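You operate a simulated robot arm through the tools that you are given. There is no shell and no other tool. Be economical: measure what you need, move in short steps, check, and stop when the job is done.

You are at the controls of a simulated robot arm. One attempt, no reset.

## Task
Fetch the grey tin and set it on the upper shelf of the test bench. Take the flux tin on the top of the test bench and put it away on the upper shelf of the green shelf unit. Put the 6 gauge block from the top of the lamp table on the grey plate there and the 10 gauge block on the shelf of the lamp table. Stack the 0.9 grey spool from the top of the lamp table on top of the 1.6 grey spool. Put the box that says "seals" from the top of the blue table on the middle shelf of the black shelf unit and the box that says "nozzles" on the top of the lamp table. Any order will do. Set down upright: flux tin, box.

The check looks at the end state, three seconds after you hand in, the way a careful person would. Anything else that was tipped, shoved, dropped, spilled or broken makes it a failure. Lids that push on must go on centred and level and be pressed home; caps that screw on are set level and turned clockwise until they are tight.

## Robot
A 6-joint arm with a two-finger gripper on a trunk, on a base that drives. Base frame: it is fixed to the floor where the robot stands at the start and does not move with it; the origin is under the middle of the robot, x ahead of it, y to its left, z up; the surface under the hand at the start is at about z = 0.9. Readings come in m, degrees, newtons and seconds.
With the tool pointing down near the work surface it reaches from about 0.38 to 0.86 m from the robot's upright axis, wherever it stands. Its first joint turns from -166.0 to 166.0 degrees. Places, roughly: blue carton, grey carton, orange carton [-7, 2.5, 0.75]; flux tin [0.75, 0, 1]; gauge block [-6.25, 4.75, 0.75]; grey plate [-6.5, 4.75, 0.75]; grey spool [-6.25, 5.25, 0.75]; grey tin [0.75, -0.25, 1]; middle shelf of the black shelf unit [-7.1, 1.3, 1]; shelf of the lamp table [-6.3, 5.1, 0.4]; top of the lamp table [-6.3, 5.1, 0.8]; upper shelf of the green shelf unit [-6.9, 9.4, 1.2]; upper shelf of the test bench (113x13 cm) [0.98, -0.44, 1.32]. Payload 2.45 kg.
The TCP is the grasp point between the finger pads, 0.02 m short of the fingertips. In the tool frame z runs along the fingers and y along their closing line. The gripper opens to 0.14 m. The gripper's body begins 0.168 m behind the TCP.
Orientation is that of the tool frame in the base frame, as a unit quaternion [x, y, z, w]. With the fingers straight down and closing along the base's y, the tool's x points along the base's -x, its y along +y and its z along -z.

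## Interface
- The arm moves only by the tool send_rows. Its argument "plan" is a list of rows, each an object (a shift or turn left out is 0, a gripper value left out holds the last) with "slide": the shift along the tool's x, y, z in m, a list of three; "rotation": the turn, a rotation vector about the tool's x, y, z in degrees, a list of three; "fingers": the closure in counts, from 0 (fully open) to 255 (shut). In form: [{"slide": [dx, dy, dz], "rotation": [ax, ay, az], "fingers": fingers}, ...]. A call has 1 to 10 rows; each row shifts and turns the commanded pose from where the row before left it, along the tool's axes as they then stand. Rows are played at 5 a second. More than 0.05 m and 8.6 degrees between two rows, or a gripper value outside its range, and nothing of the call is played. A pose out of reach is approached as far as the arm can. The call stops where the force on the tool passes 40 N (or 10 N more than at its start, if that is more) or the arm is blocked; 0.2 s more then pass. The fingers move at their own pace (about 0.045 m/s each) and stop on an object; they squeeze with about 34 N. The grip force told is the motor's: it shows also when the fingers shut on nothing. Time passes only in rows, and 0.2 s behind the last, so rows that do not move let the fingers close. It gives the time, the measured TCP pose, the force on the tool (base axes), the opening and the grip force at its end, in the units of the frame above (readings bear some noise), with the torque about the TCP (base axes, N m) and any sound that the robot's microphone picked up, and new pictures: "pictures" is both (left out), scene, wrist or none.
- Cameras (640 x 400 px; columns grow to the right, rows downward): "scene" is now at [0.0787, 0.099, 1.902]; the picture's right is [-0.55, -0.84, 0.00], its down [-0.61, 0.40, -0.69] and it looks along [0.57, -0.37, -0.73] (base axes); focal length 273 px, centre (320, 200). "wrist" rides on the gripper at [0.078, 0.011, -0.209] in the tool frame; the picture's right is [-0.14, 0.99, 0.00], its down [-0.92, -0.13, -0.37] and it looks along [-0.37, -0.05, 0.93] (tool axes); focal length 280 px, centre (320, 200). There is no depth. A picture from a camera that has moved, and an enlarged one, comes with that camera's place and axes in the base frame and with its lens.
- slide_trunk(by): slides the trunk up (or, below 0, down) by that many m; the arm and the scene camera ride with it, the base frame stays. It gives what a move gives, with no picture.
- drive_base(legs): drives the robot by 1 to 6 legs, each [ahead, left, turn to the left] in m, m and degrees, along the robot's own axes; the way and the turn of a leg run together, so that a leg with both is an arc; at most 1.5 m and 180 degrees a leg. The arm and the cameras ride along, it lands a little off, and it stops where it bumps. It gives what a move gives, and a new picture of the scene camera.
- turn_head(pan, tilt): turns the head with the scene camera to pan (to the left, within 143 degrees either way) and tilt (down, from -29 to 69), counted from straight ahead of the robot. It gives what a move gives, and a new picture of the scene camera.
- close_up(camera, box): a new picture of the part [left, top, right, bottom] of that camera's present view, enlarged. The clock stands still meanwhile.
- sign_off(): hands the job in; it is judged then, once.

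Work in short steps. Places have to be worked out from the pictures, the camera data and where the tool is seen: move nearer, look again, correct. Check each grasp and each placing, and mend what went wrong. You have 207 turns and 260 pictures in all, those below and enlarged ones among them. Open the gripper and draw the arm clear of the work before you hand the job in, unless the task says otherwise; then end with one line.

The tools are called after "Emit:" as a command line: name --argument value ..., lists and objects as JSON in quotes. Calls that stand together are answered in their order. send_rows: Moves the arm, as the interface text tells. Its arguments: {"type":"object","properties":{"plan":{"type":"array"},"pictures":{"type":"string","enum":["both","scene","wrist","none"]}},"required":["plan"]} The other tools are called the same way: slide_trunk (by) slides the trunk up or down; drive_base (legs) drives the base; turn_head (pan, tilt) turns the head that bears the scene camera; close_up (camera, box) takes an enlarged picture of a part of a camera's view; sign_off () hands the job in.

At the start:

```text
time: 0.0
position: [0.4618, -0.1419, 1.5199]
orientation: [-0.001, 1.0, 0.0, -0.001]
contact_force: [-0.1, -0.1, 0.6]
wrist_torque: [0.05, -0.02, -0.01]
opening: 0.1402
grip_force: 0.1
trunk travel left (down, up): [-0.15, 0.08]
robot x, y, heading: [-0.0012, 0.0038, 0.3]
head pan, tilt: [-33.2, 46.7]
```

scene: 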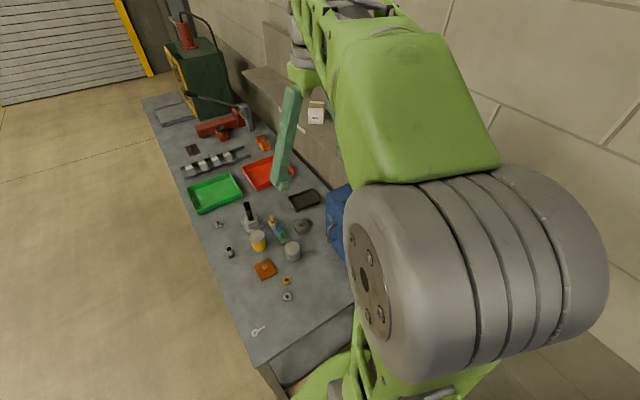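
wrist: 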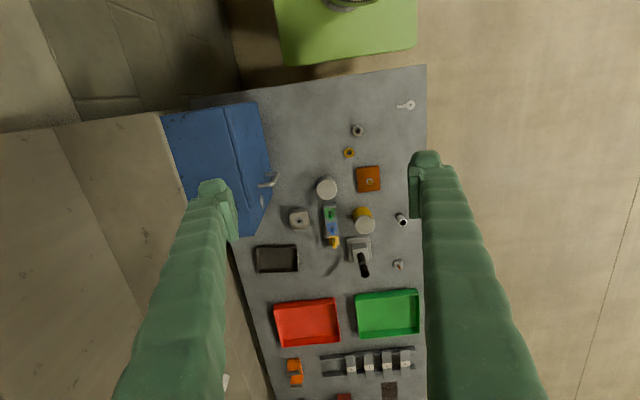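

The bench lies ahead, with small tins near (0.65,-0.13) and (0.77,-0.04). I'll look closer at both before moving.

Emit:
close_up --camera "scene" --box '[180, 170, 360, 330]'

Emit:
close_up --camera "wrist" --box '[240, 80, 440, 290]'

Emit:
close_up --camera "scene" --box '[220, 50, 360, 190]'

```text
2.50 times, centred on (270, 250) of scene
camera zoom: at [0.0787, 0.099, 1.902], right [-0.55, -0.84, 0.0], down [-0.61, 0.4, -0.69], along [0.57, -0.37, -0.73], focal length 682 px, centre (445, 75)
```

zoom: 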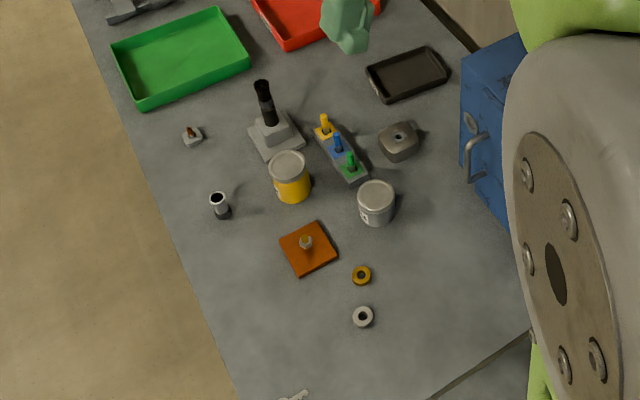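

```text
1.90 times, centred on (340, 185) of wrist
camera zoom: at [0.3837, -0.1324, 1.7287], right [0.14, 0.99, 0.0], down [0.92, -0.13, 0.37], along [0.37, -0.05, -0.93], focal length 534 px, centre (282, 229)
```

zoom: 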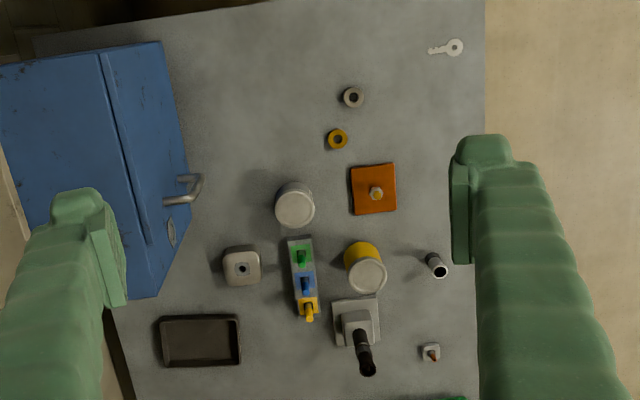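

```text
2.86 times, centred on (290, 120) of scene
camera zoom: at [0.0787, 0.099, 1.902], right [-0.55, -0.84, 0.0], down [-0.61, 0.4, -0.69], along [0.57, -0.37, -0.73], focal length 779 px, centre (406, 429)
```

zoom: 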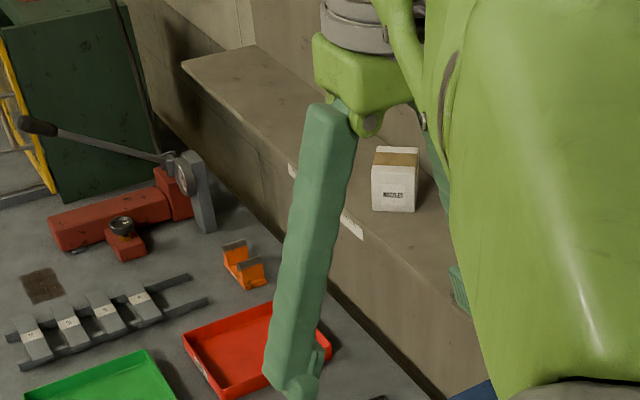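

The grey tin stands at about (0.655,-0.147) and is roughly 6 cm wide. The yellow tin stands at about (0.779,-0.046). I lower over the grey tin with the fingers partly closed.

Emit:
send_rows --plan '[{"slide": [-0.0193, -0.0005, 0.044], "fingers": 95}, {"slide": [-0.0193, -0.0005, 0.044]}, {"slide": [-0.0193, -0.0005, 0.044]}, {"slide": [-0.0193, -0.0005, 0.044]}, {"slide": [-0.0193, -0.0005, 0.044]}, {"slide": [-0.0193, -0.0005, 0.044]}, {"slide": [-0.0193, -0.0005, 0.044]}, {"slide": [-0.0193, -0.0005, 0.044]}, {"slide": [-0.0193, -0.0005, 0.044]}, {"slide": [-0.0193, -0.0005, 0.044]}]' --pictures "both"

```text
time: 2.2
position: [0.6576, -0.1467, 1.0791]
orientation: [0.0, 1.0, 0.0, 0.0]
contact_force: [1.1, -0.8, 0.0]
wrist_torque: [-0.01, 0.03, -0.02]
opening: 0.088
grip_force: 0.0
trunk travel left (down, up): [-0.15, 0.08]
robot x, y, heading: [-0.0024, 0.0009, -0.0]
head pan, tilt: [-33.2, 46.7]
camera scene: at [0.0802, 0.0987, 1.9019], right [-0.55, -0.84, 0.0], down [-0.61, 0.4, -0.68], along [0.57, -0.37, -0.73], focal length 273 px, centre (320, 200)
camera wrist: at [0.5789, -0.1367, 1.2877], right [0.14, 0.99, 0.0], down [0.92, -0.13, 0.37], along [0.37, -0.05, -0.93], focal length 280 px, centre (320, 200)
```

scene: 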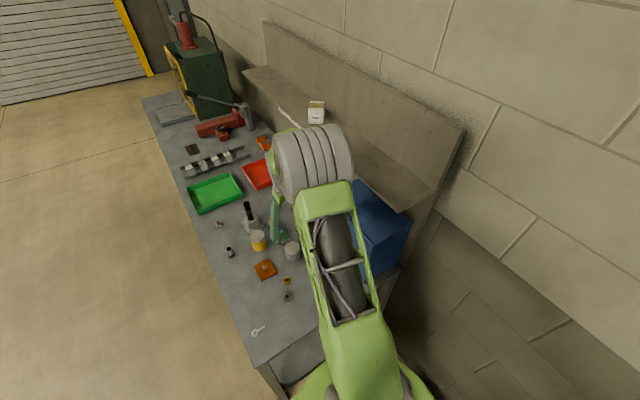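
wrist: 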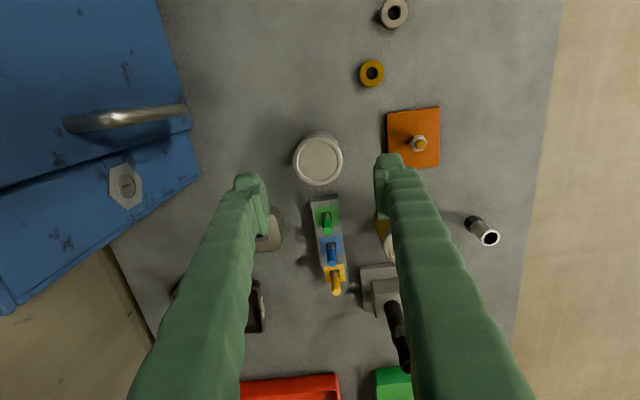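

The tin top is at (0.656,-0.150). I descend to z≈0.935 and close.

Emit:
send_rows --plan '[{"slide": [0.002, -0.0035, 0.048]}, {"slide": [0, 0, 0.048]}, {"slide": [0, 0, 0.047]}, {"fingers": 255}, {}, {}, {}, {}]' --pictures "wrist"

```text
time: 4.0
position: [0.6518, -0.1505, 0.9373]
orientation: [0.0, 1.0, 0.0, 0.0]
contact_force: [-0.7, 0.2, 5.0]
wrist_torque: [-0.02, -0.07, 0.0]
opening: 0.0626
grip_force: 34.4
trunk travel left (down, up): [-0.15, 0.08]
robot x, y, heading: [-0.0028, 0.0023, -0.1]
head pan, tilt: [-33.2, 46.7]
camera wrist: at [0.5725, -0.1405, 1.1453], right [0.14, 0.99, 0.0], down [0.92, -0.13, 0.37], along [0.37, -0.05, -0.93], focal length 280 px, centre (320, 200)
```

wrist: 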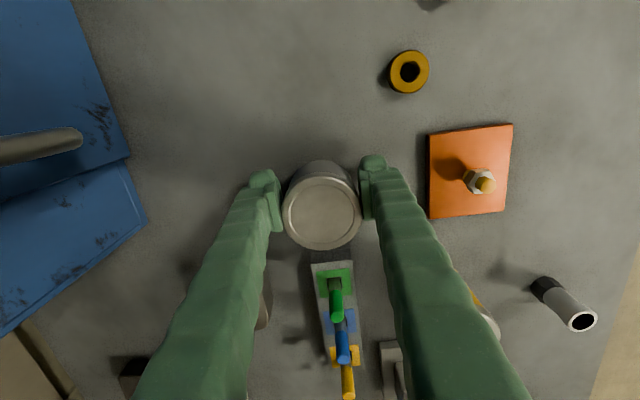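

The tin is held (opening 0.063). I lift it straight up.

Emit:
send_rows --plan '[{"slide": [0, 0, -0.03]}, {"slide": [0, 0, -0.05]}, {"slide": [0, 0, -0.05]}, {"slide": [0, 0, -0.05]}, {"slide": [0, 0, -0.05]}, {"slide": [0, 0, -0.05]}, {"slide": [0, 0, -0.05]}, {"slide": [0, 0, -0.05]}, {"slide": [0, 0, -0.05]}, {"slide": [0, 0, -0.05]}]' --pictures "none"

Emit:
send_rows --plan '[{"rotation": [0, 0, 8.5]}, {"rotation": [0, 0, 8.5]}, {"rotation": [0, 0, 8.5]}, {"rotation": [0, 0, 8.5]}, {"rotation": [0, 0, 8.5]}, {"rotation": [0, 0, 8.5]}, {"rotation": [0, 0, 8.5]}, {"rotation": [0, 0, 8.5]}, {"rotation": [0, 0, 8.5]}, {"rotation": [0, 0, 8.5]}]' --pictures "none"

Emit:
send_rows --plan '[{"rotation": [0, 0, 5], "slide": [0, 0, -0.03]}, {"slide": [-0.02, 0, 0]}]' --pictures "both"

```text
time: 6.2
position: [0.6507, -0.149, 1.4185]
orientation: [0.0, 1.0, 0.0, 0.0]
contact_force: [0.3, -0.2, -1.7]
wrist_torque: [-0.01, 0.03, -0.02]
opening: 0.0628
grip_force: 34.2
trunk travel left (down, up): [-0.15, 0.08]
robot x, y, heading: [-0.0022, 0.0006, 0.0]
head pan, tilt: [-33.2, 46.7]
```

```text
time: 8.4
position: [0.6525, -0.1503, 1.4178]
orientation: [0.677, 0.736, 0.0, 0.0]
contact_force: [-0.5, 0.4, -1.7]
wrist_torque: [0.05, -0.01, 0.0]
opening: 0.0626
grip_force: 34.0
trunk travel left (down, up): [-0.15, 0.08]
robot x, y, heading: [-0.001, -0.0046, 0.0]
head pan, tilt: [-33.2, 46.7]
```

```text
time: 9.0
position: [0.6534, -0.1721, 1.4482]
orientation: [0.708, 0.707, 0.001, 0.0]
contact_force: [0.1, 0.0, -2.1]
wrist_torque: [0.1, 0.0, 0.01]
opening: 0.0628
grip_force: 33.4
trunk travel left (down, up): [-0.15, 0.08]
robot x, y, heading: [0.0002, -0.0012, 0.1]
head pan, tilt: [-33.2, 46.7]
camera scene: at [0.0788, 0.0977, 1.902], right [-0.55, -0.84, 0.0], down [-0.61, 0.4, -0.68], along [0.57, -0.37, -0.73], focal length 273 px, centre (320, 200)
camera wrist: at [0.6655, -0.0956, 1.6562], right [0.99, -0.14, 0.0], down [-0.13, -0.92, 0.37], along [-0.05, -0.36, -0.93], focal length 280 px, centre (320, 200)
```

scene: 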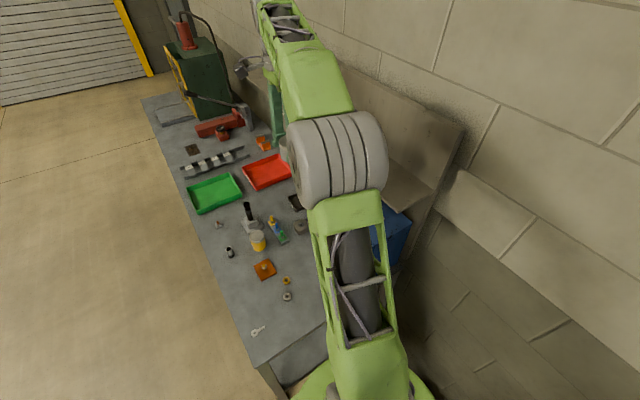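
wrist: 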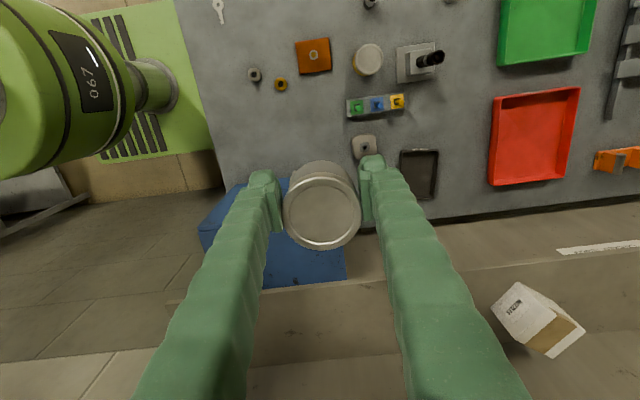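

The shelf front edge is near y=-0.365, and the area at x≈0.63 looks empty. I move over it.

Emit:
send_rows --plan '[{"slide": [-0.045, -0.004, 0]}, {"slide": [-0.045, -0.004, 0]}, {"slide": [-0.045, -0.004, 0]}, {"slide": [-0.045, -0.004, 0]}, {"slide": [-0.045, -0.004, 0]}, {"slide": [-0.035, 0, 0]}]' --pictures "both"

```text
time: 10.4
position: [0.6207, -0.4121, 1.4382]
orientation: [0.707, 0.707, 0.0, 0.001]
contact_force: [1.2, -0.2, -1.7]
wrist_torque: [0.04, 0.07, 0.0]
opening: 0.063
grip_force: 34.0
out of reach, approached as far as the arm can: row 5, 6
trunk travel left (down, up): [-0.15, 0.08]
robot x, y, heading: [-0.0004, 0.0028, -0.2]
head pan, tilt: [-33.2, 46.7]
camera scene: at [0.0804, 0.0978, 1.9019], right [-0.55, -0.84, 0.0], down [-0.61, 0.4, -0.68], along [0.57, -0.37, -0.73], focal length 273 px, centre (320, 200)
camera wrist: at [0.6322, -0.335, 1.6461], right [0.99, -0.14, 0.0], down [-0.13, -0.92, 0.37], along [-0.05, -0.36, -0.93], focal length 280 px, centre (320, 200)
```

scene: 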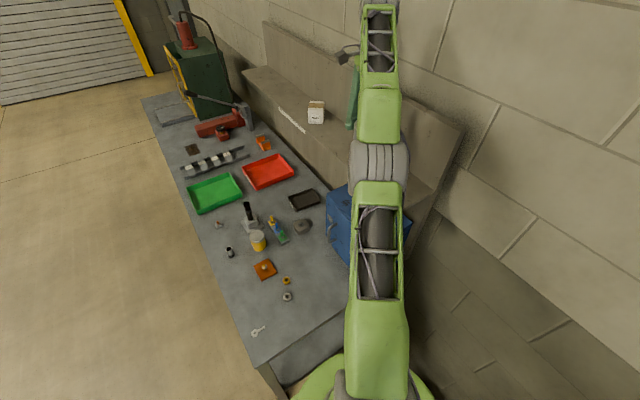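
wrist: 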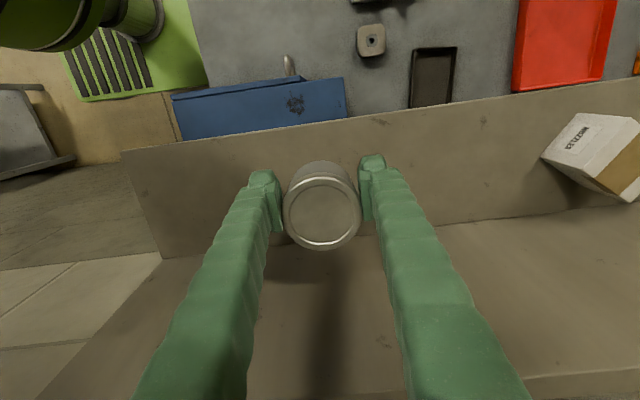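

The arm is at the edge of its reach, so I shift back in x by 0.045 to regain the commanded y. Then I lower towards the shelf.

Emit:
send_rows --plan '[{"slide": [0, -0.045, 0]}, {"slide": [0, 0, 0.03]}, {"slide": [0, 0, 0.03]}, {}]' --pictures "wrist"

```text
time: 11.4
position: [0.5752, -0.4091, 1.3781]
orientation: [0.707, 0.707, 0.0, 0.0]
contact_force: [-0.2, -0.1, -2.5]
wrist_torque: [0.01, 0.04, -0.01]
opening: 0.063
grip_force: 33.4
trunk travel left (down, up): [-0.15, 0.08]
robot x, y, heading: [0.0019, -0.0018, 0.2]
head pan, tilt: [-33.2, 46.7]
camera wrist: at [0.5851, -0.3321, 1.5869], right [0.99, -0.14, 0.0], down [-0.13, -0.92, 0.37], along [-0.05, -0.36, -0.93], focal length 280 px, centre (320, 200)
```

wrist: 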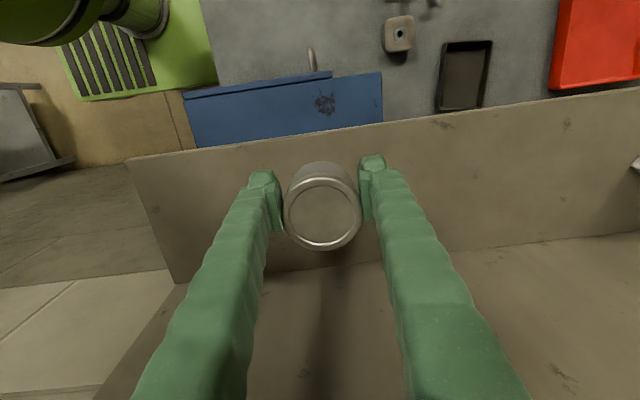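

The shelf spans y from -0.371 to -0.513. I shift 0.025 further back and lower gently to contact.

Emit:
send_rows --plan '[{"slide": [-0.025, 0, 0]}, {"slide": [0, 0, 0.012]}, {"slide": [0, 0, 0.005]}, {"slide": [0, 0, 0.003]}, {}]' --pictures "wrist"

```text
time: 12.6
position: [0.5755, -0.4348, 1.3609]
orientation: [0.707, 0.707, 0.0, 0.0]
contact_force: [0.4, 0.2, -1.5]
wrist_torque: [0.04, 0.01, 0.02]
opening: 0.063
grip_force: 33.9
trunk travel left (down, up): [-0.15, 0.08]
robot x, y, heading: [0.002, -0.0014, -0.3]
head pan, tilt: [-33.2, 46.7]
camera wrist: at [0.5866, -0.3573, 1.569], right [0.99, -0.14, 0.0], down [-0.13, -0.92, 0.37], along [-0.05, -0.36, -0.93], focal length 280 px, centre (320, 200)
```

wrist: 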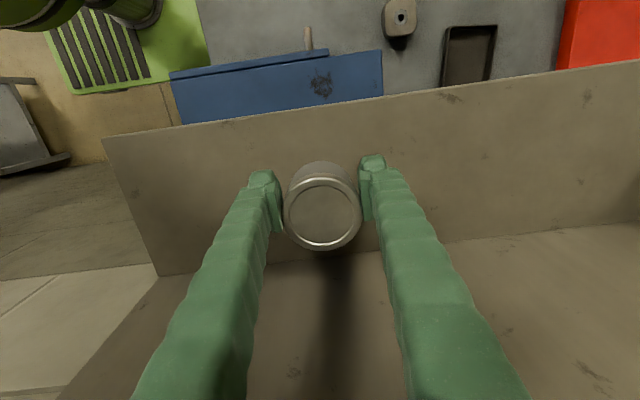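

Emit:
send_rows --plan '[{"slide": [0, 0, 0.003]}, {"slide": [0, 0, 0.003]}, {}]' --pictures "none"

```text
time: 13.4
position: [0.5756, -0.433, 1.3535]
orientation: [0.707, 0.707, 0.0, 0.0]
contact_force: [0.8, 0.3, -1.6]
wrist_torque: [0.01, 0.04, -0.01]
opening: 0.063
grip_force: 33.9
trunk travel left (down, up): [-0.15, 0.08]
robot x, y, heading: [0.0019, -0.0042, 0.0]
head pan, tilt: [-33.2, 46.7]
```

No contact yet, so I keep lowering in small steps.

Emit:
send_rows --plan '[{"slide": [0, 0, 0.003]}, {"slide": [0, 0, 0.003]}, {}]' --pictures "none"

```text
time: 14.2
position: [0.5747, -0.4344, 1.3493]
orientation: [0.707, 0.707, 0.001, 0.003]
contact_force: [2.7, -2.8, 23.4]
wrist_torque: [0.0, 0.4, -0.01]
opening: 0.063
grip_force: 34.1
trunk travel left (down, up): [-0.15, 0.08]
robot x, y, heading: [0.0004, -0.0022, 0.1]
head pan, tilt: [-33.2, 46.7]
```

Contact is made at 23 N. I ease off 1 mm, open and rise.

Emit:
send_rows --plan '[{"slide": [0, 0, -0.001]}, {"fingers": 120}, {"fingers": 60}, {}, {}, {"slide": [0, 0, -0.03]}, {"slide": [0, 0, -0.04]}, {"slide": [0, 0, -0.04]}]' --pictures "wrist"

```text
time: 16.0
position: [0.5729, -0.4346, 1.4603]
orientation: [0.707, 0.707, -0.001, -0.002]
contact_force: [-0.4, -1.4, 0.3]
wrist_torque: [0.03, 0.03, 0.03]
opening: 0.1072
grip_force: 0.0
trunk travel left (down, up): [-0.15, 0.08]
robot x, y, heading: [-0.0005, 0.0022, 0.1]
head pan, tilt: [-33.2, 46.7]
camera wrist: at [0.5842, -0.3575, 1.6683], right [0.99, -0.14, 0.0], down [-0.13, -0.92, 0.37], along [-0.05, -0.36, -0.93], focal length 280 px, centre (320, 200)
```

wrist: 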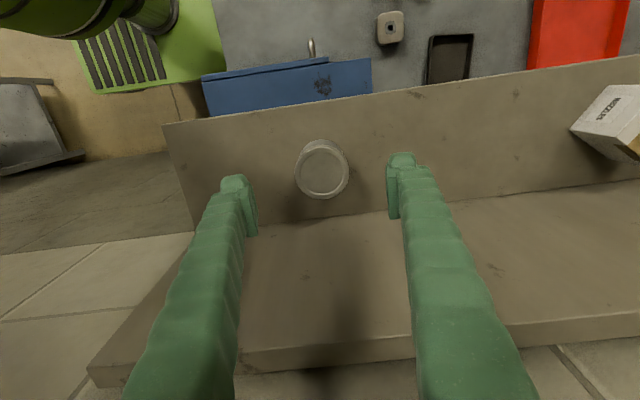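

The grey tin stands on the shelf. I draw back from the shelf, and turn the head toward the other stations to see the shelf units from here.

Emit:
send_rows --plan '[{"slide": [0.045, 0, 0]}, {"slide": [0.045, 0, 0]}, {"slide": [0.045, 0, 0]}, {"slide": [0.045, 0, 0]}, {"slide": [0.045, 0, 0]}, {"slide": [0.045, 0, 0]}, {"slide": [0.045, 0, 0]}]' --pictures "none"

Emit:
turn_head --pan 128 --tilt 8

Emit:
close_up --camera "scene" --box '[240, 100, 400, 200]'

```text
time: 17.6
position: [0.5725, -0.1159, 1.4589]
orientation: [0.707, 0.707, 0.0, 0.0]
contact_force: [0.0, -0.3, 0.7]
wrist_torque: [-0.02, -0.01, 0.0]
opening: 0.1068
grip_force: 0.0
trunk travel left (down, up): [-0.15, 0.08]
robot x, y, heading: [0.0026, -0.0007, -0.3]
head pan, tilt: [-33.2, 46.7]
```

```text
time: 20.1
position: [0.5727, -0.1183, 1.4585]
orientation: [0.707, 0.707, 0.0, 0.0]
contact_force: [0.0, 0.0, 0.3]
wrist_torque: [0.01, 0.0, 0.01]
opening: 0.1069
grip_force: 0.0
trunk travel left (down, up): [-0.15, 0.08]
robot x, y, heading: [-0.0004, 0.0005, 0.0]
head pan, tilt: [128.0, 8.0]
camera scene: at [-0.0452, 0.2157, 1.9626], right [0.79, 0.62, 0.0], down [0.09, -0.11, -0.99], along [-0.61, 0.78, -0.14], focal length 273 px, centre (320, 200)
```

scene: 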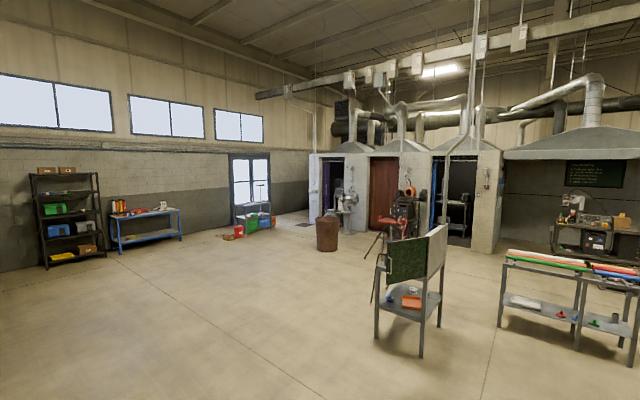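

```text
4.00 times, centred on (320, 150) of scene
camera zoom: at [-0.0452, 0.2157, 1.9626], right [0.79, 0.62, 0.0], down [0.09, -0.11, -0.99], along [-0.61, 0.78, -0.14], focal length 1091 px, centre (320, 400)
```

zoom: 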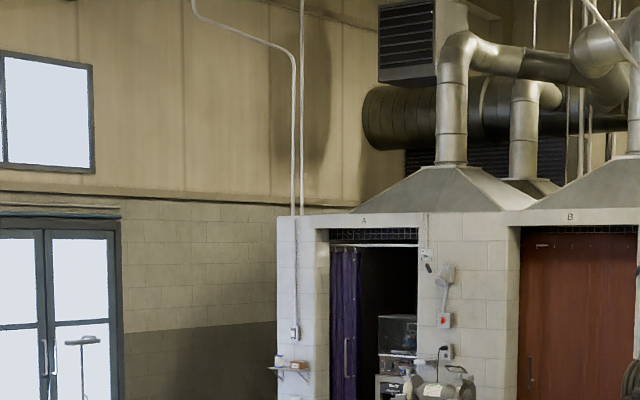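

The black shelf unit and blue table are at left in the picture. I enlarge the areas where the green unit and lamp table should be.

Emit:
close_up --camera "scene" --box '[220, 170, 420, 295]'

Emit:
close_up --camera "scene" --box '[20, 155, 200, 275]'

```text
3.20 times, centred on (320, 232) of scene
camera zoom: at [-0.0452, 0.2157, 1.9626], right [0.79, 0.62, 0.0], down [0.09, -0.11, -0.99], along [-0.61, 0.78, -0.14], focal length 873 px, centre (320, 96)
```

zoom: 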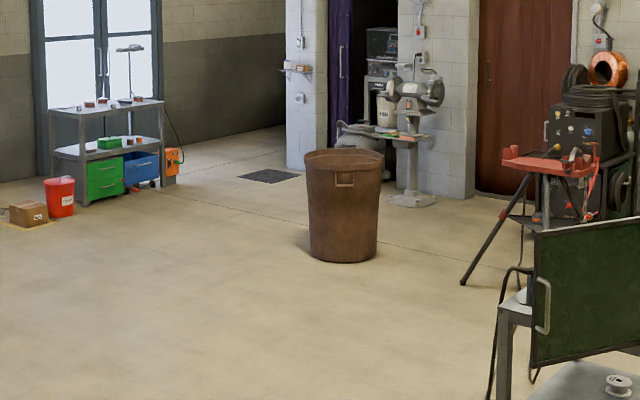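

```text
3.33 times, centred on (110, 215) of scene
camera zoom: at [-0.0452, 0.2157, 1.9626], right [0.79, 0.62, 0.0], down [0.09, -0.11, -0.99], along [-0.61, 0.78, -0.14], focal length 909 px, centre (1020, 150)
```

zoom: 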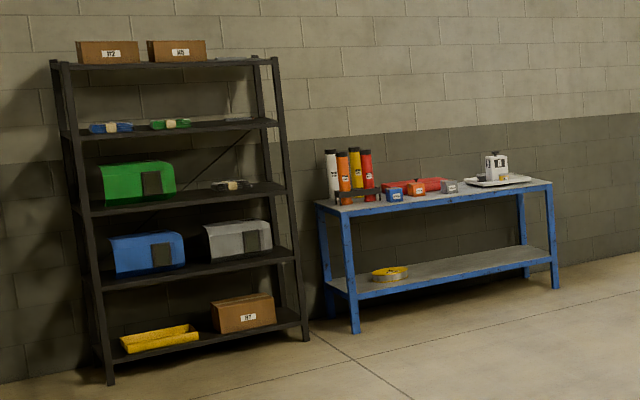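

The shelves have limited headroom, so I want a forward-tilted grasp with the wrist camera on top. I turn the tool another 90° and then tilt it 55° forward, high above the bench.

Emit:
send_rows --plan '[{"rotation": [0, 0, 8.5]}, {"rotation": [0, 0, 8.5]}, {"rotation": [0, 0, 8.5]}, {"rotation": [0, 0, 8.5]}, {"rotation": [0, 0, 8.5]}, {"rotation": [0, 0, 8.5]}, {"rotation": [0, 0, 8.5]}, {"rotation": [0, 0, 8.5]}, {"rotation": [0, 0, 8.5]}, {"rotation": [0, 0, 8.5]}]' --pictures "none"

Emit:
send_rows --plan '[{"rotation": [0, 0, 5]}, {"rotation": [0, 8.5, 0]}, {"rotation": [0, 8.5, 0]}, {"rotation": [0, 8.5, 0]}, {"rotation": [0, 8.5, 0]}, {"rotation": [0, 8.5, 0]}, {"rotation": [0, 8.5, 0]}, {"rotation": [0, 4, 0]}]' --pictures "wrist"

Emit:
turn_head --pan -5 --tilt 52

```text
time: 22.3
position: [0.5745, -0.1193, 1.4584]
orientation: [0.999, 0.043, 0.0, 0.0]
contact_force: [0.0, -0.2, 0.8]
wrist_torque: [-0.02, 0.02, -0.03]
opening: 0.107
grip_force: 0.0
trunk travel left (down, up): [-0.15, 0.08]
robot x, y, heading: [-0.0022, 0.0018, 0.2]
head pan, tilt: [128.0, 8.0]
```

```text
time: 24.3
position: [0.5881, -0.1057, 1.3962]
orientation: [0.91, 0.004, 0.412, -0.03]
contact_force: [0.5, 1.9, 0.8]
wrist_torque: [-0.18, 0.2, -0.17]
opening: 0.1073
grip_force: 0.0
trunk travel left (down, up): [-0.15, 0.08]
robot x, y, heading: [-0.0012, 0.0011, -0.5]
head pan, tilt: [128.0, 8.0]
stopped in row 8: the arm was blocked; the commanded pose is now the measured one
camera wrist: at [0.4827, -0.1312, 1.5909], right [-0.06, -0.99, -0.16], down [-0.89, 0.12, -0.44], along [0.46, 0.11, -0.88], focal length 280 px, centre (320, 200)
```

wrist: 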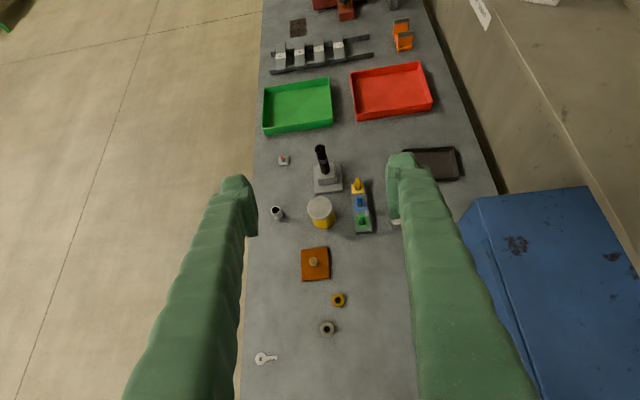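

```text
time: 26.4
position: [0.5883, -0.104, 1.3961]
orientation: [0.91, 0.006, 0.413, -0.032]
contact_force: [0.4, -0.2, -0.8]
wrist_torque: [-0.03, 0.02, -0.04]
opening: 0.1073
grip_force: 0.1
trunk travel left (down, up): [-0.15, 0.08]
robot x, y, heading: [0.0003, 0.002, 0.0]
head pan, tilt: [-5.0, 52.0]
camera scene: at [-0.0534, 0.18, 1.8949], right [0.5, 0.87, 0.0], down [0.68, -0.39, -0.62], along [-0.53, 0.31, -0.79], focal length 273 px, centre (320, 200)
```

scene: 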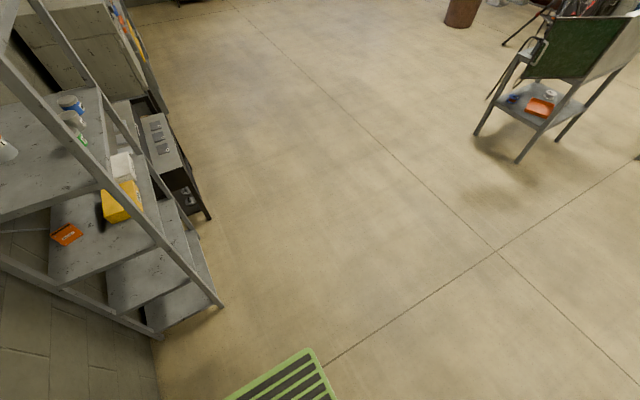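

The tilt stopped at about 49°, and the head picture looks odd. I take a fresh scene view.

Emit:
close_up --camera "scene" --box '[0, 0, 640, 400]'

```text
1.00 times, centred on (320, 200) of scene (not enlarged: the box is as wide or as high as the picture)
camera zoom: at [-0.0534, 0.18, 1.8949], right [0.5, 0.87, 0.0], down [0.68, -0.39, -0.62], along [-0.53, 0.31, -0.79], focal length 273 px, centre (320, 200)
```

zoom: 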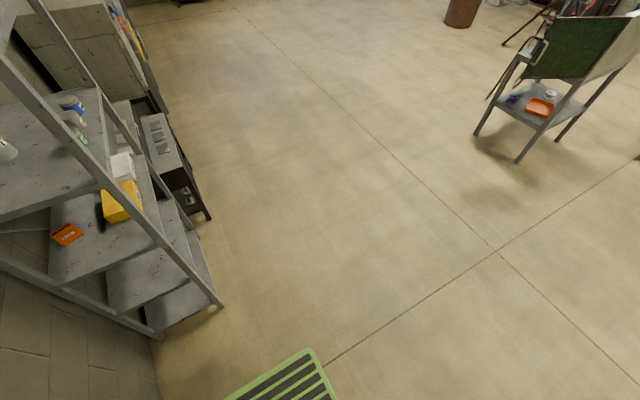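

Emit:
turn_head --pan 60 --tilt 45

```text
time: 27.8
position: [0.5865, -0.1042, 1.3956]
orientation: [0.91, 0.005, 0.412, -0.031]
contact_force: [-0.7, -1.5, -0.5]
wrist_torque: [0.14, -0.15, 0.15]
opening: 0.1072
grip_force: 0.0
trunk travel left (down, up): [-0.15, 0.08]
robot x, y, heading: [-0.001, -0.0018, -0.1]
head pan, tilt: [60.0, 45.0]
camera scene: at [-0.0588, 0.1831, 1.9044], right [0.5, 0.87, 0.0], down [0.61, -0.35, -0.71], along [-0.61, 0.35, -0.71], focal length 273 px, centre (320, 200)
```

scene: 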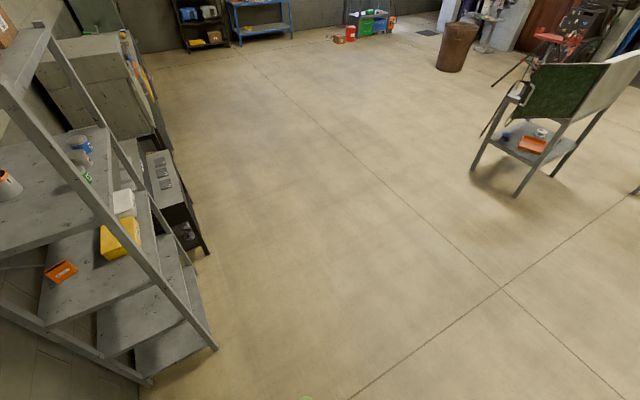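

The head's pan seems jammed against the arm's elbow. I undo part of the tilt and pull the arm away, moving TCP forward and down.

Emit:
send_rows --plan '[{"rotation": [0, -8, 0]}, {"rotation": [0, -8, 0]}, {"rotation": [0, -8, 0]}, {"rotation": [0, -8, 0]}, {"rotation": [0, -8, 0]}]' --pictures "none"

Emit:
turn_head --pan -25 --tilt 45

```text
time: 29.0
position: [0.5861, -0.1159, 1.3961]
orientation: [0.997, 0.004, 0.076, -0.025]
contact_force: [1.6, -0.5, -1.4]
wrist_torque: [0.0, 0.03, -0.02]
opening: 0.1073
grip_force: 0.1
trunk travel left (down, up): [-0.15, 0.08]
robot x, y, heading: [0.0008, -0.0005, -0.1]
head pan, tilt: [60.0, 45.0]
```

```text
time: 30.6
position: [0.5858, -0.1143, 1.3978]
orientation: [0.997, 0.003, 0.079, -0.026]
contact_force: [-0.7, 0.4, -0.6]
wrist_torque: [-0.01, -0.01, -0.02]
opening: 0.1073
grip_force: 0.1
trunk travel left (down, up): [-0.15, 0.08]
robot x, y, heading: [-0.0001, -0.0024, 0.1]
head pan, tilt: [-25.0, 45.0]
camera scene: at [0.0856, 0.1084, 1.9044], right [-0.42, -0.91, 0.0], down [-0.64, 0.3, -0.71], along [0.64, -0.3, -0.71], focal length 273 px, centre (320, 200)
```

scene: 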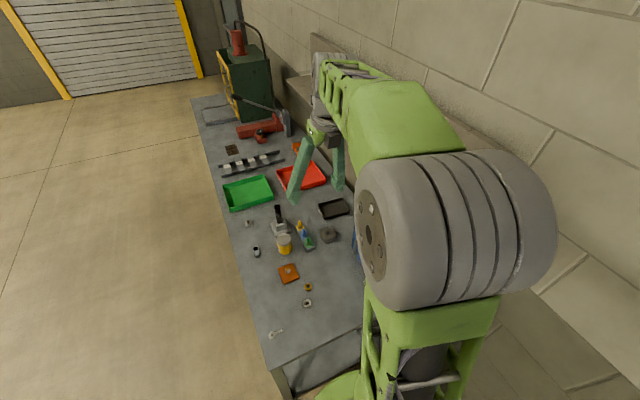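

The head is free again. I level the tool, go down to z≈1.1 in front of the yellow tin, and tilt there, where the elbow is away from the head.

Emit:
send_rows --plan '[{"rotation": [-1.5, -4.5, 0.2]}, {"rotation": [-1.5, -4.5, 0.2]}, {"slide": [0.0106, -0.0096, 0.0425]}, {"slide": [0.0106, -0.0096, 0.0425]}, {"slide": [0.0106, -0.0096, 0.0425]}, {"slide": [0.0106, -0.0096, 0.0425]}, {"slide": [0.0106, -0.0096, 0.0425]}, {"slide": [0.0106, -0.0096, 0.0425]}, {"slide": [0.0106, -0.0096, 0.0425]}]' --pictures "none"

Emit:
send_rows --plan '[{"rotation": [0, 8, 0]}, {"rotation": [0, 8, 0]}, {"rotation": [0, 8, 0]}, {"rotation": [0, 8, 0]}, {"rotation": [0, 8, 0]}, {"rotation": [0, 8, 0]}, {"rotation": [0, 7, 0]}, {}]' --pictures "both"

```text
time: 32.6
position: [0.6577, -0.0618, 1.0975]
orientation: [1.0, 0.004, -0.001, -0.006]
contact_force: [-0.5, -0.9, -0.3]
wrist_torque: [-0.02, 0.03, -0.01]
opening: 0.1071
grip_force: 0.1
out of reach, approached as far as the arm can: row 8, 9
trunk travel left (down, up): [-0.15, 0.08]
robot x, y, heading: [0.0056, -0.0034, -0.2]
head pan, tilt: [-25.0, 45.0]
```

```text
time: 34.4
position: [0.6447, -0.021, 1.0906]
orientation: [0.959, 0.013, 0.276, -0.066]
contact_force: [0.3, -0.8, 0.1]
wrist_torque: [0.01, -0.03, -0.01]
opening: 0.1072
grip_force: 0.1
out of reach, approached as far as the arm can: row 4, 5, 6, 7
trunk travel left (down, up): [-0.15, 0.08]
robot x, y, heading: [-0.0019, -0.0004, 0.4]
head pan, tilt: [-25.0, 45.0]
camera scene: at [0.0855, 0.1084, 1.9044], right [-0.42, -0.91, 0.0], down [-0.64, 0.3, -0.71], along [0.64, -0.3, -0.71], focal length 273 px, centre (320, 200)
camera wrist: at [0.6015, -0.061, 1.3064], right [-0.06, -0.98, -0.19], down [-0.98, 0.09, -0.16], along [0.18, 0.18, -0.97], focal length 280 px, centre (320, 200)
```

scene: 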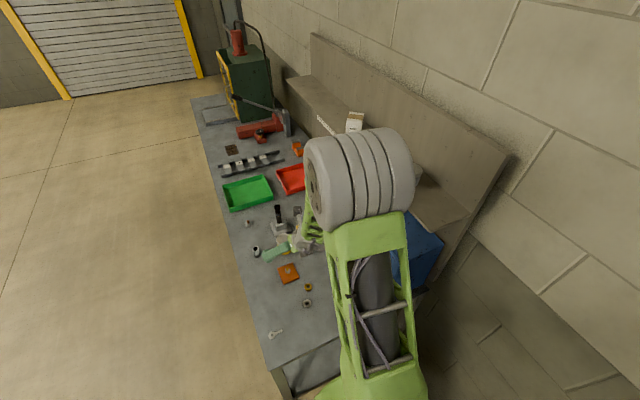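
wrist: 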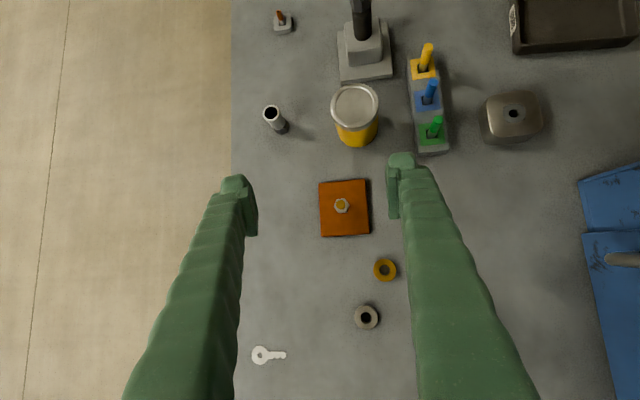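

The last wrist joint hits its limit when the tool is flipped straight ahead. Pointing the tool about 16° to the left should free it, so I level, yaw -16° about the tool axis and tilt again.

Emit:
send_rows --plan '[{"rotation": [-1.9, -8, 0.4]}, {"rotation": [-1.9, -8, 0.4]}, {"rotation": [-1.9, -8, 0.4]}, {"rotation": [-1.9, -8, 0.4]}, {"rotation": [0, 0, -8]}, {"rotation": [0, 0, -8]}, {}]' --pictures "none"

```text
time: 36.0
position: [0.6441, -0.0067, 1.0923]
orientation: [0.988, 0.15, 0.036, -0.021]
contact_force: [-0.3, 0.1, 0.3]
wrist_torque: [-0.03, -0.02, 0.02]
opening: 0.1073
grip_force: 0.1
out of reach, approached as far as the arm can: row 1, 2
trunk travel left (down, up): [-0.15, 0.08]
robot x, y, heading: [0.0008, -0.002, 0.1]
head pan, tilt: [-25.0, 45.0]
```

Emit:
send_rows --plan '[{"rotation": [-2.4, 4, 0]}, {"rotation": [0, 8, 0]}, {"rotation": [0, 8, 0]}, {"rotation": [0, 8, 0]}, {"rotation": [0, 8, 0]}, {"rotation": [0, 8, 0]}, {"rotation": [0, 8, 0]}, {}]' --pictures "both"

```text
time: 37.8
position: [0.6387, 0.0119, 1.0913]
orientation: [0.908, 0.14, 0.386, -0.084]
contact_force: [-0.7, -0.3, -0.7]
wrist_torque: [-0.02, 0.0, 0.0]
opening: 0.1075
grip_force: 0.0
out of reach, approached as far as the arm can: row 4, 5
trunk travel left (down, up): [-0.15, 0.08]
robot x, y, heading: [-0.0011, 0.0036, -0.2]
head pan, tilt: [-25.0, 45.0]
camera scene: at [0.0853, 0.1085, 1.9045], right [-0.42, -0.91, 0.0], down [-0.64, 0.3, -0.71], along [0.64, -0.3, -0.71], focal length 273 px, centre (320, 200)
camera wrist: at [0.553, -0.0384, 1.2893], right [0.22, -0.96, -0.14], down [-0.9, -0.15, -0.41], along [0.37, 0.22, -0.9], focal length 280 px, centre (320, 200)
```

scene: 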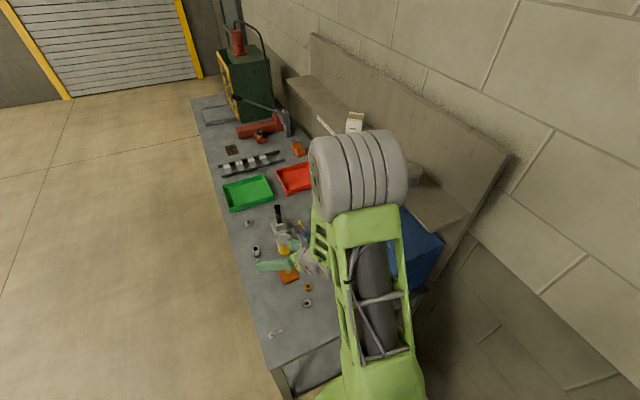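
wrist: 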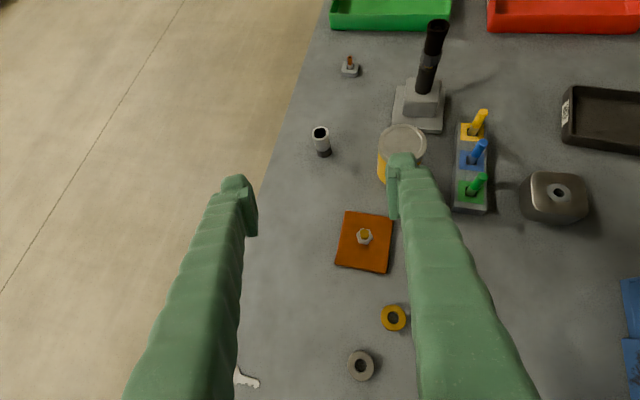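

The tool is now tilted 46° with azimuth 21° and fingers nearly level, which is good enough. The yellow tin is at (0.780,-0.049); I move to a pre-grasp 0.15 m behind it along the tool axis.

Emit:
send_rows --plan '[{"slide": [-0.009, 0.0366, 0.0113], "fingers": 88}, {"slide": [-0.009, 0.0366, 0.0113]}, {"slide": [-0.009, 0.0366, 0.0113]}, {}]' --pictures "wrist"

```text
time: 38.8
position: [0.6806, -0.0891, 1.0433]
orientation: [0.909, 0.139, 0.385, -0.082]
contact_force: [1.7, 1.0, 0.3]
wrist_torque: [0.02, -0.01, -0.01]
opening: 0.0917
grip_force: 0.2
trunk travel left (down, up): [-0.15, 0.08]
robot x, y, heading: [0.0024, -0.0038, 0.2]
head pan, tilt: [-25.0, 45.0]
camera wrist: at [0.5952, -0.14, 1.2428], right [0.22, -0.96, -0.14], down [-0.9, -0.15, -0.41], along [0.37, 0.22, -0.9], focal length 280 px, centre (320, 200)
```

wrist: 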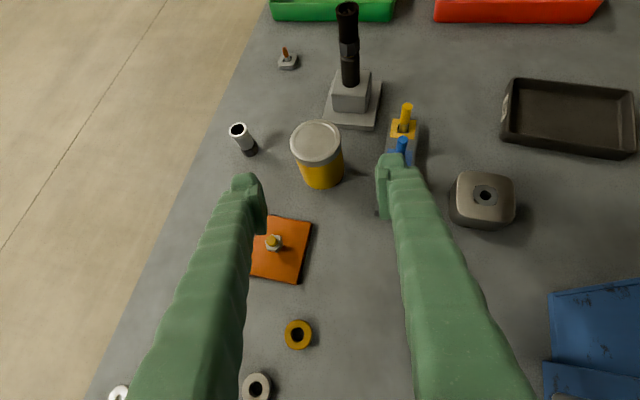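

The tin is centred between the fingers. I advance 0.149 m along the tool axis and close.

Emit:
send_rows --plan '[{"slide": [-0.0014, -0.0004, 0.0495]}, {"slide": [-0.0014, -0.0004, 0.0495]}, {"slide": [-0.0014, -0.0004, 0.0493]}, {}]' --pictures "wrist"

```text
time: 39.8
position: [0.7746, -0.0501, 0.9363]
orientation: [0.909, 0.139, 0.385, -0.083]
contact_force: [-0.8, 0.5, 0.7]
wrist_torque: [0.03, -0.02, -0.02]
opening: 0.0914
grip_force: 0.1
trunk travel left (down, up): [-0.15, 0.08]
robot x, y, heading: [0.0001, 0.0007, -0.3]
head pan, tilt: [-25.0, 45.0]
camera wrist: at [0.689, -0.1008, 1.1355], right [0.22, -0.96, -0.14], down [-0.9, -0.15, -0.41], along [0.37, 0.22, -0.9], focal length 280 px, centre (320, 200)
```

wrist: 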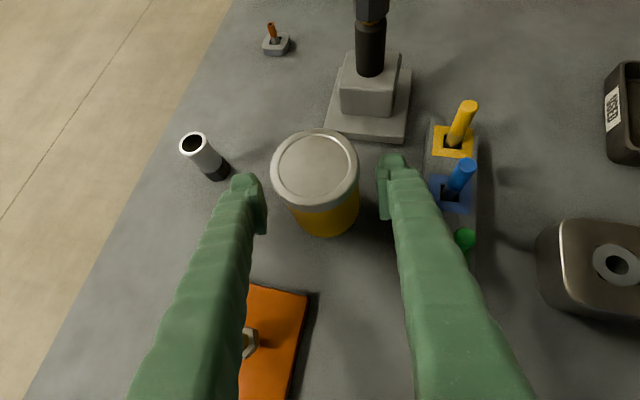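

Emit:
send_rows --plan '[{"fingers": 255}, {}, {}, {}, {}, {"slide": [0.022, -0.001, -0.021]}, {"slide": [0.022, -0.001, -0.021]}]' --pictures "wrist"

```text
time: 41.4
position: [0.7759, -0.0504, 0.9992]
orientation: [0.909, 0.139, 0.385, -0.083]
contact_force: [0.0, 0.9, -2.4]
wrist_torque: [-0.03, -0.03, -0.03]
opening: 0.061
grip_force: 34.3
trunk travel left (down, up): [-0.15, 0.08]
robot x, y, heading: [-0.0023, -0.0001, 0.1]
head pan, tilt: [-25.0, 45.0]
camera wrist: at [0.6904, -0.1009, 1.199], right [0.22, -0.96, -0.14], down [-0.9, -0.15, -0.41], along [0.37, 0.22, -0.9], focal length 280 px, centre (320, 200)
```

wrist: 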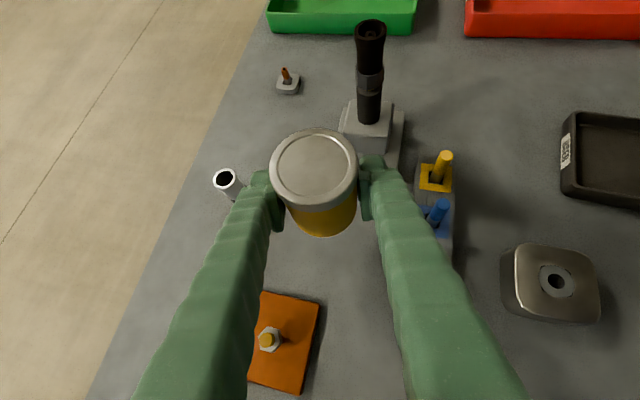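

The flux tin is held and lifted. I raise it further and draw it toward the robot for carrying.

Emit:
send_rows --plan '[{"slide": [0.036, -0.002, -0.0344]}, {"slide": [0.036, -0.002, -0.0344]}, {"slide": [0.036, -0.002, -0.0344]}, {"slide": [0.036, -0.002, -0.0344]}, {"slide": [-0.03, -0.0144, -0.0305]}, {"slide": [-0.03, -0.0144, -0.0305]}, {"slide": [-0.03, -0.0144, -0.0305]}, {}]' --pictures "wrist"

Emit:
turn_head --pan 110 --tilt 30

```text
time: 43.2
position: [0.6429, -0.0537, 1.1968]
orientation: [0.909, 0.14, 0.384, -0.084]
contact_force: [0.3, 0.1, -1.1]
wrist_torque: [-0.03, 0.01, 0.0]
opening: 0.0612
grip_force: 33.8
trunk travel left (down, up): [-0.15, 0.08]
robot x, y, heading: [0.002, 0.0001, 0.2]
head pan, tilt: [-25.0, 45.0]
camera wrist: at [0.557, -0.1047, 1.3973], right [0.22, -0.96, -0.14], down [-0.9, -0.15, -0.41], along [0.37, 0.22, -0.9], focal length 280 px, centre (320, 200)
```

wrist: 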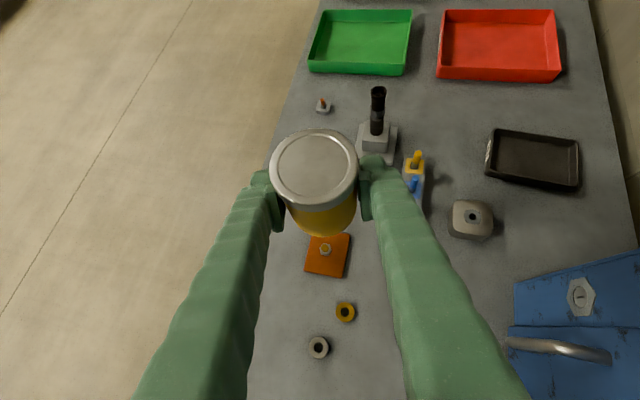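

```text
time: 45.4
position: [0.6424, -0.0538, 1.1986]
orientation: [0.908, 0.141, 0.385, -0.085]
contact_force: [0.5, -0.6, -1.5]
wrist_torque: [0.0, 0.03, 0.01]
opening: 0.061
grip_force: 34.4
trunk travel left (down, up): [-0.15, 0.08]
robot x, y, heading: [-0.0004, -0.0008, -0.3]
head pan, tilt: [110.0, 30.0]
camera scene: at [-0.0189, 0.2277, 1.927], right [0.94, 0.34, 0.0], down [0.17, -0.47, -0.87], along [-0.3, 0.81, -0.5], focal length 273 px, centre (320, 200)
```

scene: 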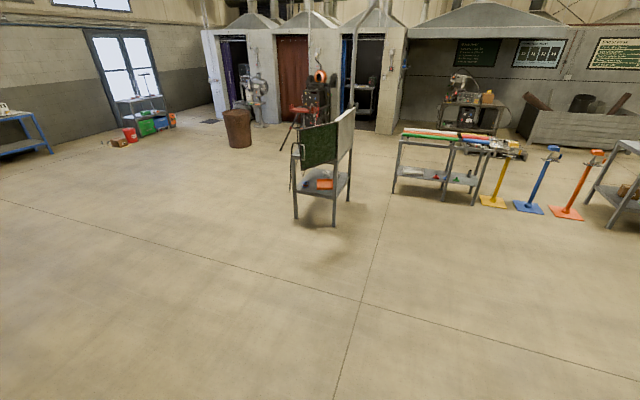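

I drive left away from the bench, turn to face across the room, and advance, then check. The easel stands near (-0.85,2.8) and the barrel near (-3.6,4.9).

Emit:
drive_base --legs '[[-0.1, 1.2, 0], [0, 0, 165], [1.5, 0, 0], [1.5, 0, 0]]'

Emit:
turn_head --pan 0 --tilt 20

```text
time: 76.8
position: [-3.5986, 2.137, 1.1977]
orientation: [-0.035, 0.919, -0.039, -0.392]
contact_force: [0.1, 0.0, -1.3]
wrist_torque: [0.0, 0.0, 0.0]
opening: 0.0608
grip_force: 34.3
trunk travel left (down, up): [-0.15, 0.08]
robot x, y, heading: [-2.9862, 1.9386, 166.7]
head pan, tilt: [110.0, 30.0]
camera scene: at [-3.0144, 1.7167, 1.9271], right [-0.99, -0.12, 0.0], down [-0.06, 0.5, -0.87], along [0.1, -0.86, -0.5], focal length 273 px, centre (320, 200)
```

scene: 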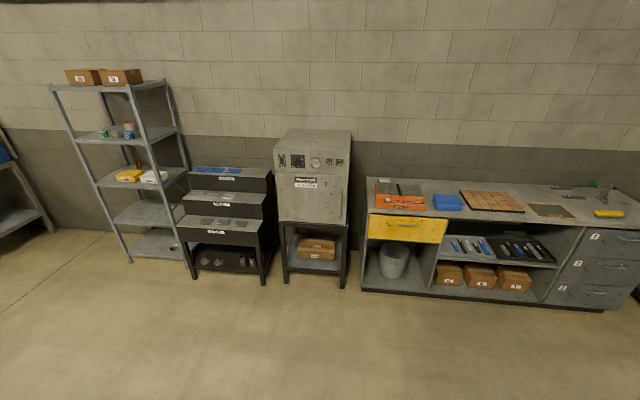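

```text
time: 78.7
position: [-3.5976, 2.136, 1.1983]
orientation: [-0.034, 0.919, -0.039, -0.391]
contact_force: [-0.3, -0.3, -2.4]
wrist_torque: [-0.03, -0.01, 0.01]
opening: 0.0606
grip_force: 34.3
trunk travel left (down, up): [-0.15, 0.08]
robot x, y, heading: [-2.9851, 1.9341, 166.8]
head pan, tilt: [0.0, 20.0]
camera scene: at [-3.1154, 1.8276, 1.9431], right [0.23, 0.97, 0.0], down [0.33, -0.08, -0.94], along [-0.91, 0.21, -0.34], focal length 273 px, centre (320, 200)
```

scene: 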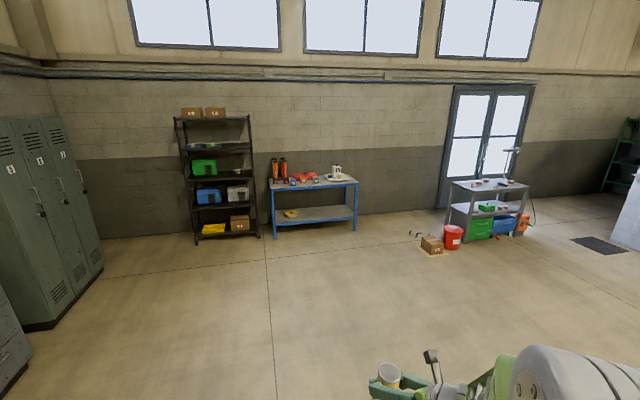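

The route is clear, and the green shelf unit shows at the right edge against the far wall. I enlarge that and the black unit.

Emit:
close_up --camera "scene" --box '[560, 90, 640, 240]'

Emit:
close_up --camera "scene" --box '[165, 100, 365, 245]'

Emit:
close_up --camera "scene" --box '[400, 140, 560, 260]'

```text
2.67 times, centred on (600, 165) of scene
camera zoom: at [-3.1154, 1.8276, 1.9431], right [0.23, 0.97, 0.0], down [0.33, -0.08, -0.94], along [-0.91, 0.21, -0.34], focal length 727 px, centre (-427, 293)
```

zoom: 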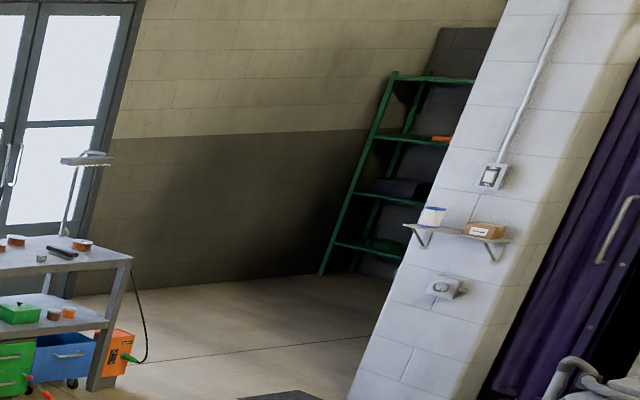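

```text
2.76 times, centred on (265, 172) of scene
camera zoom: at [-3.1154, 1.8276, 1.9431], right [0.23, 0.97, 0.0], down [0.33, -0.08, -0.94], along [-0.91, 0.21, -0.34], focal length 752 px, centre (472, 276)
```

zoom: 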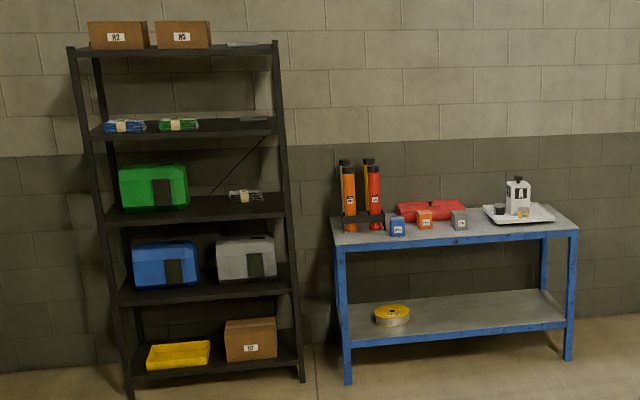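

```text
3.33 times, centred on (480, 200) of scene
camera zoom: at [-3.1154, 1.8276, 1.9431], right [0.23, 0.97, 0.0], down [0.33, -0.08, -0.94], along [-0.91, 0.21, -0.34], focal length 909 px, centre (-213, 200)
```

zoom: 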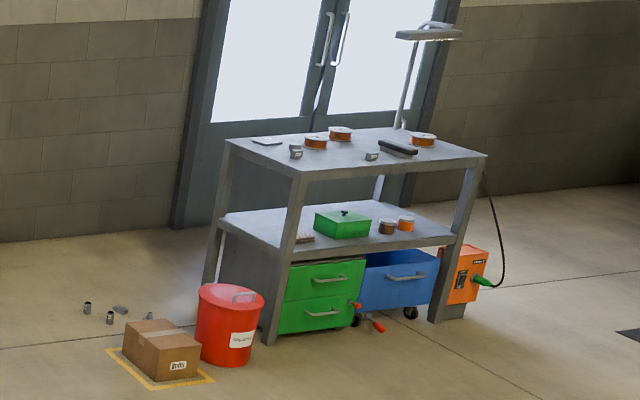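

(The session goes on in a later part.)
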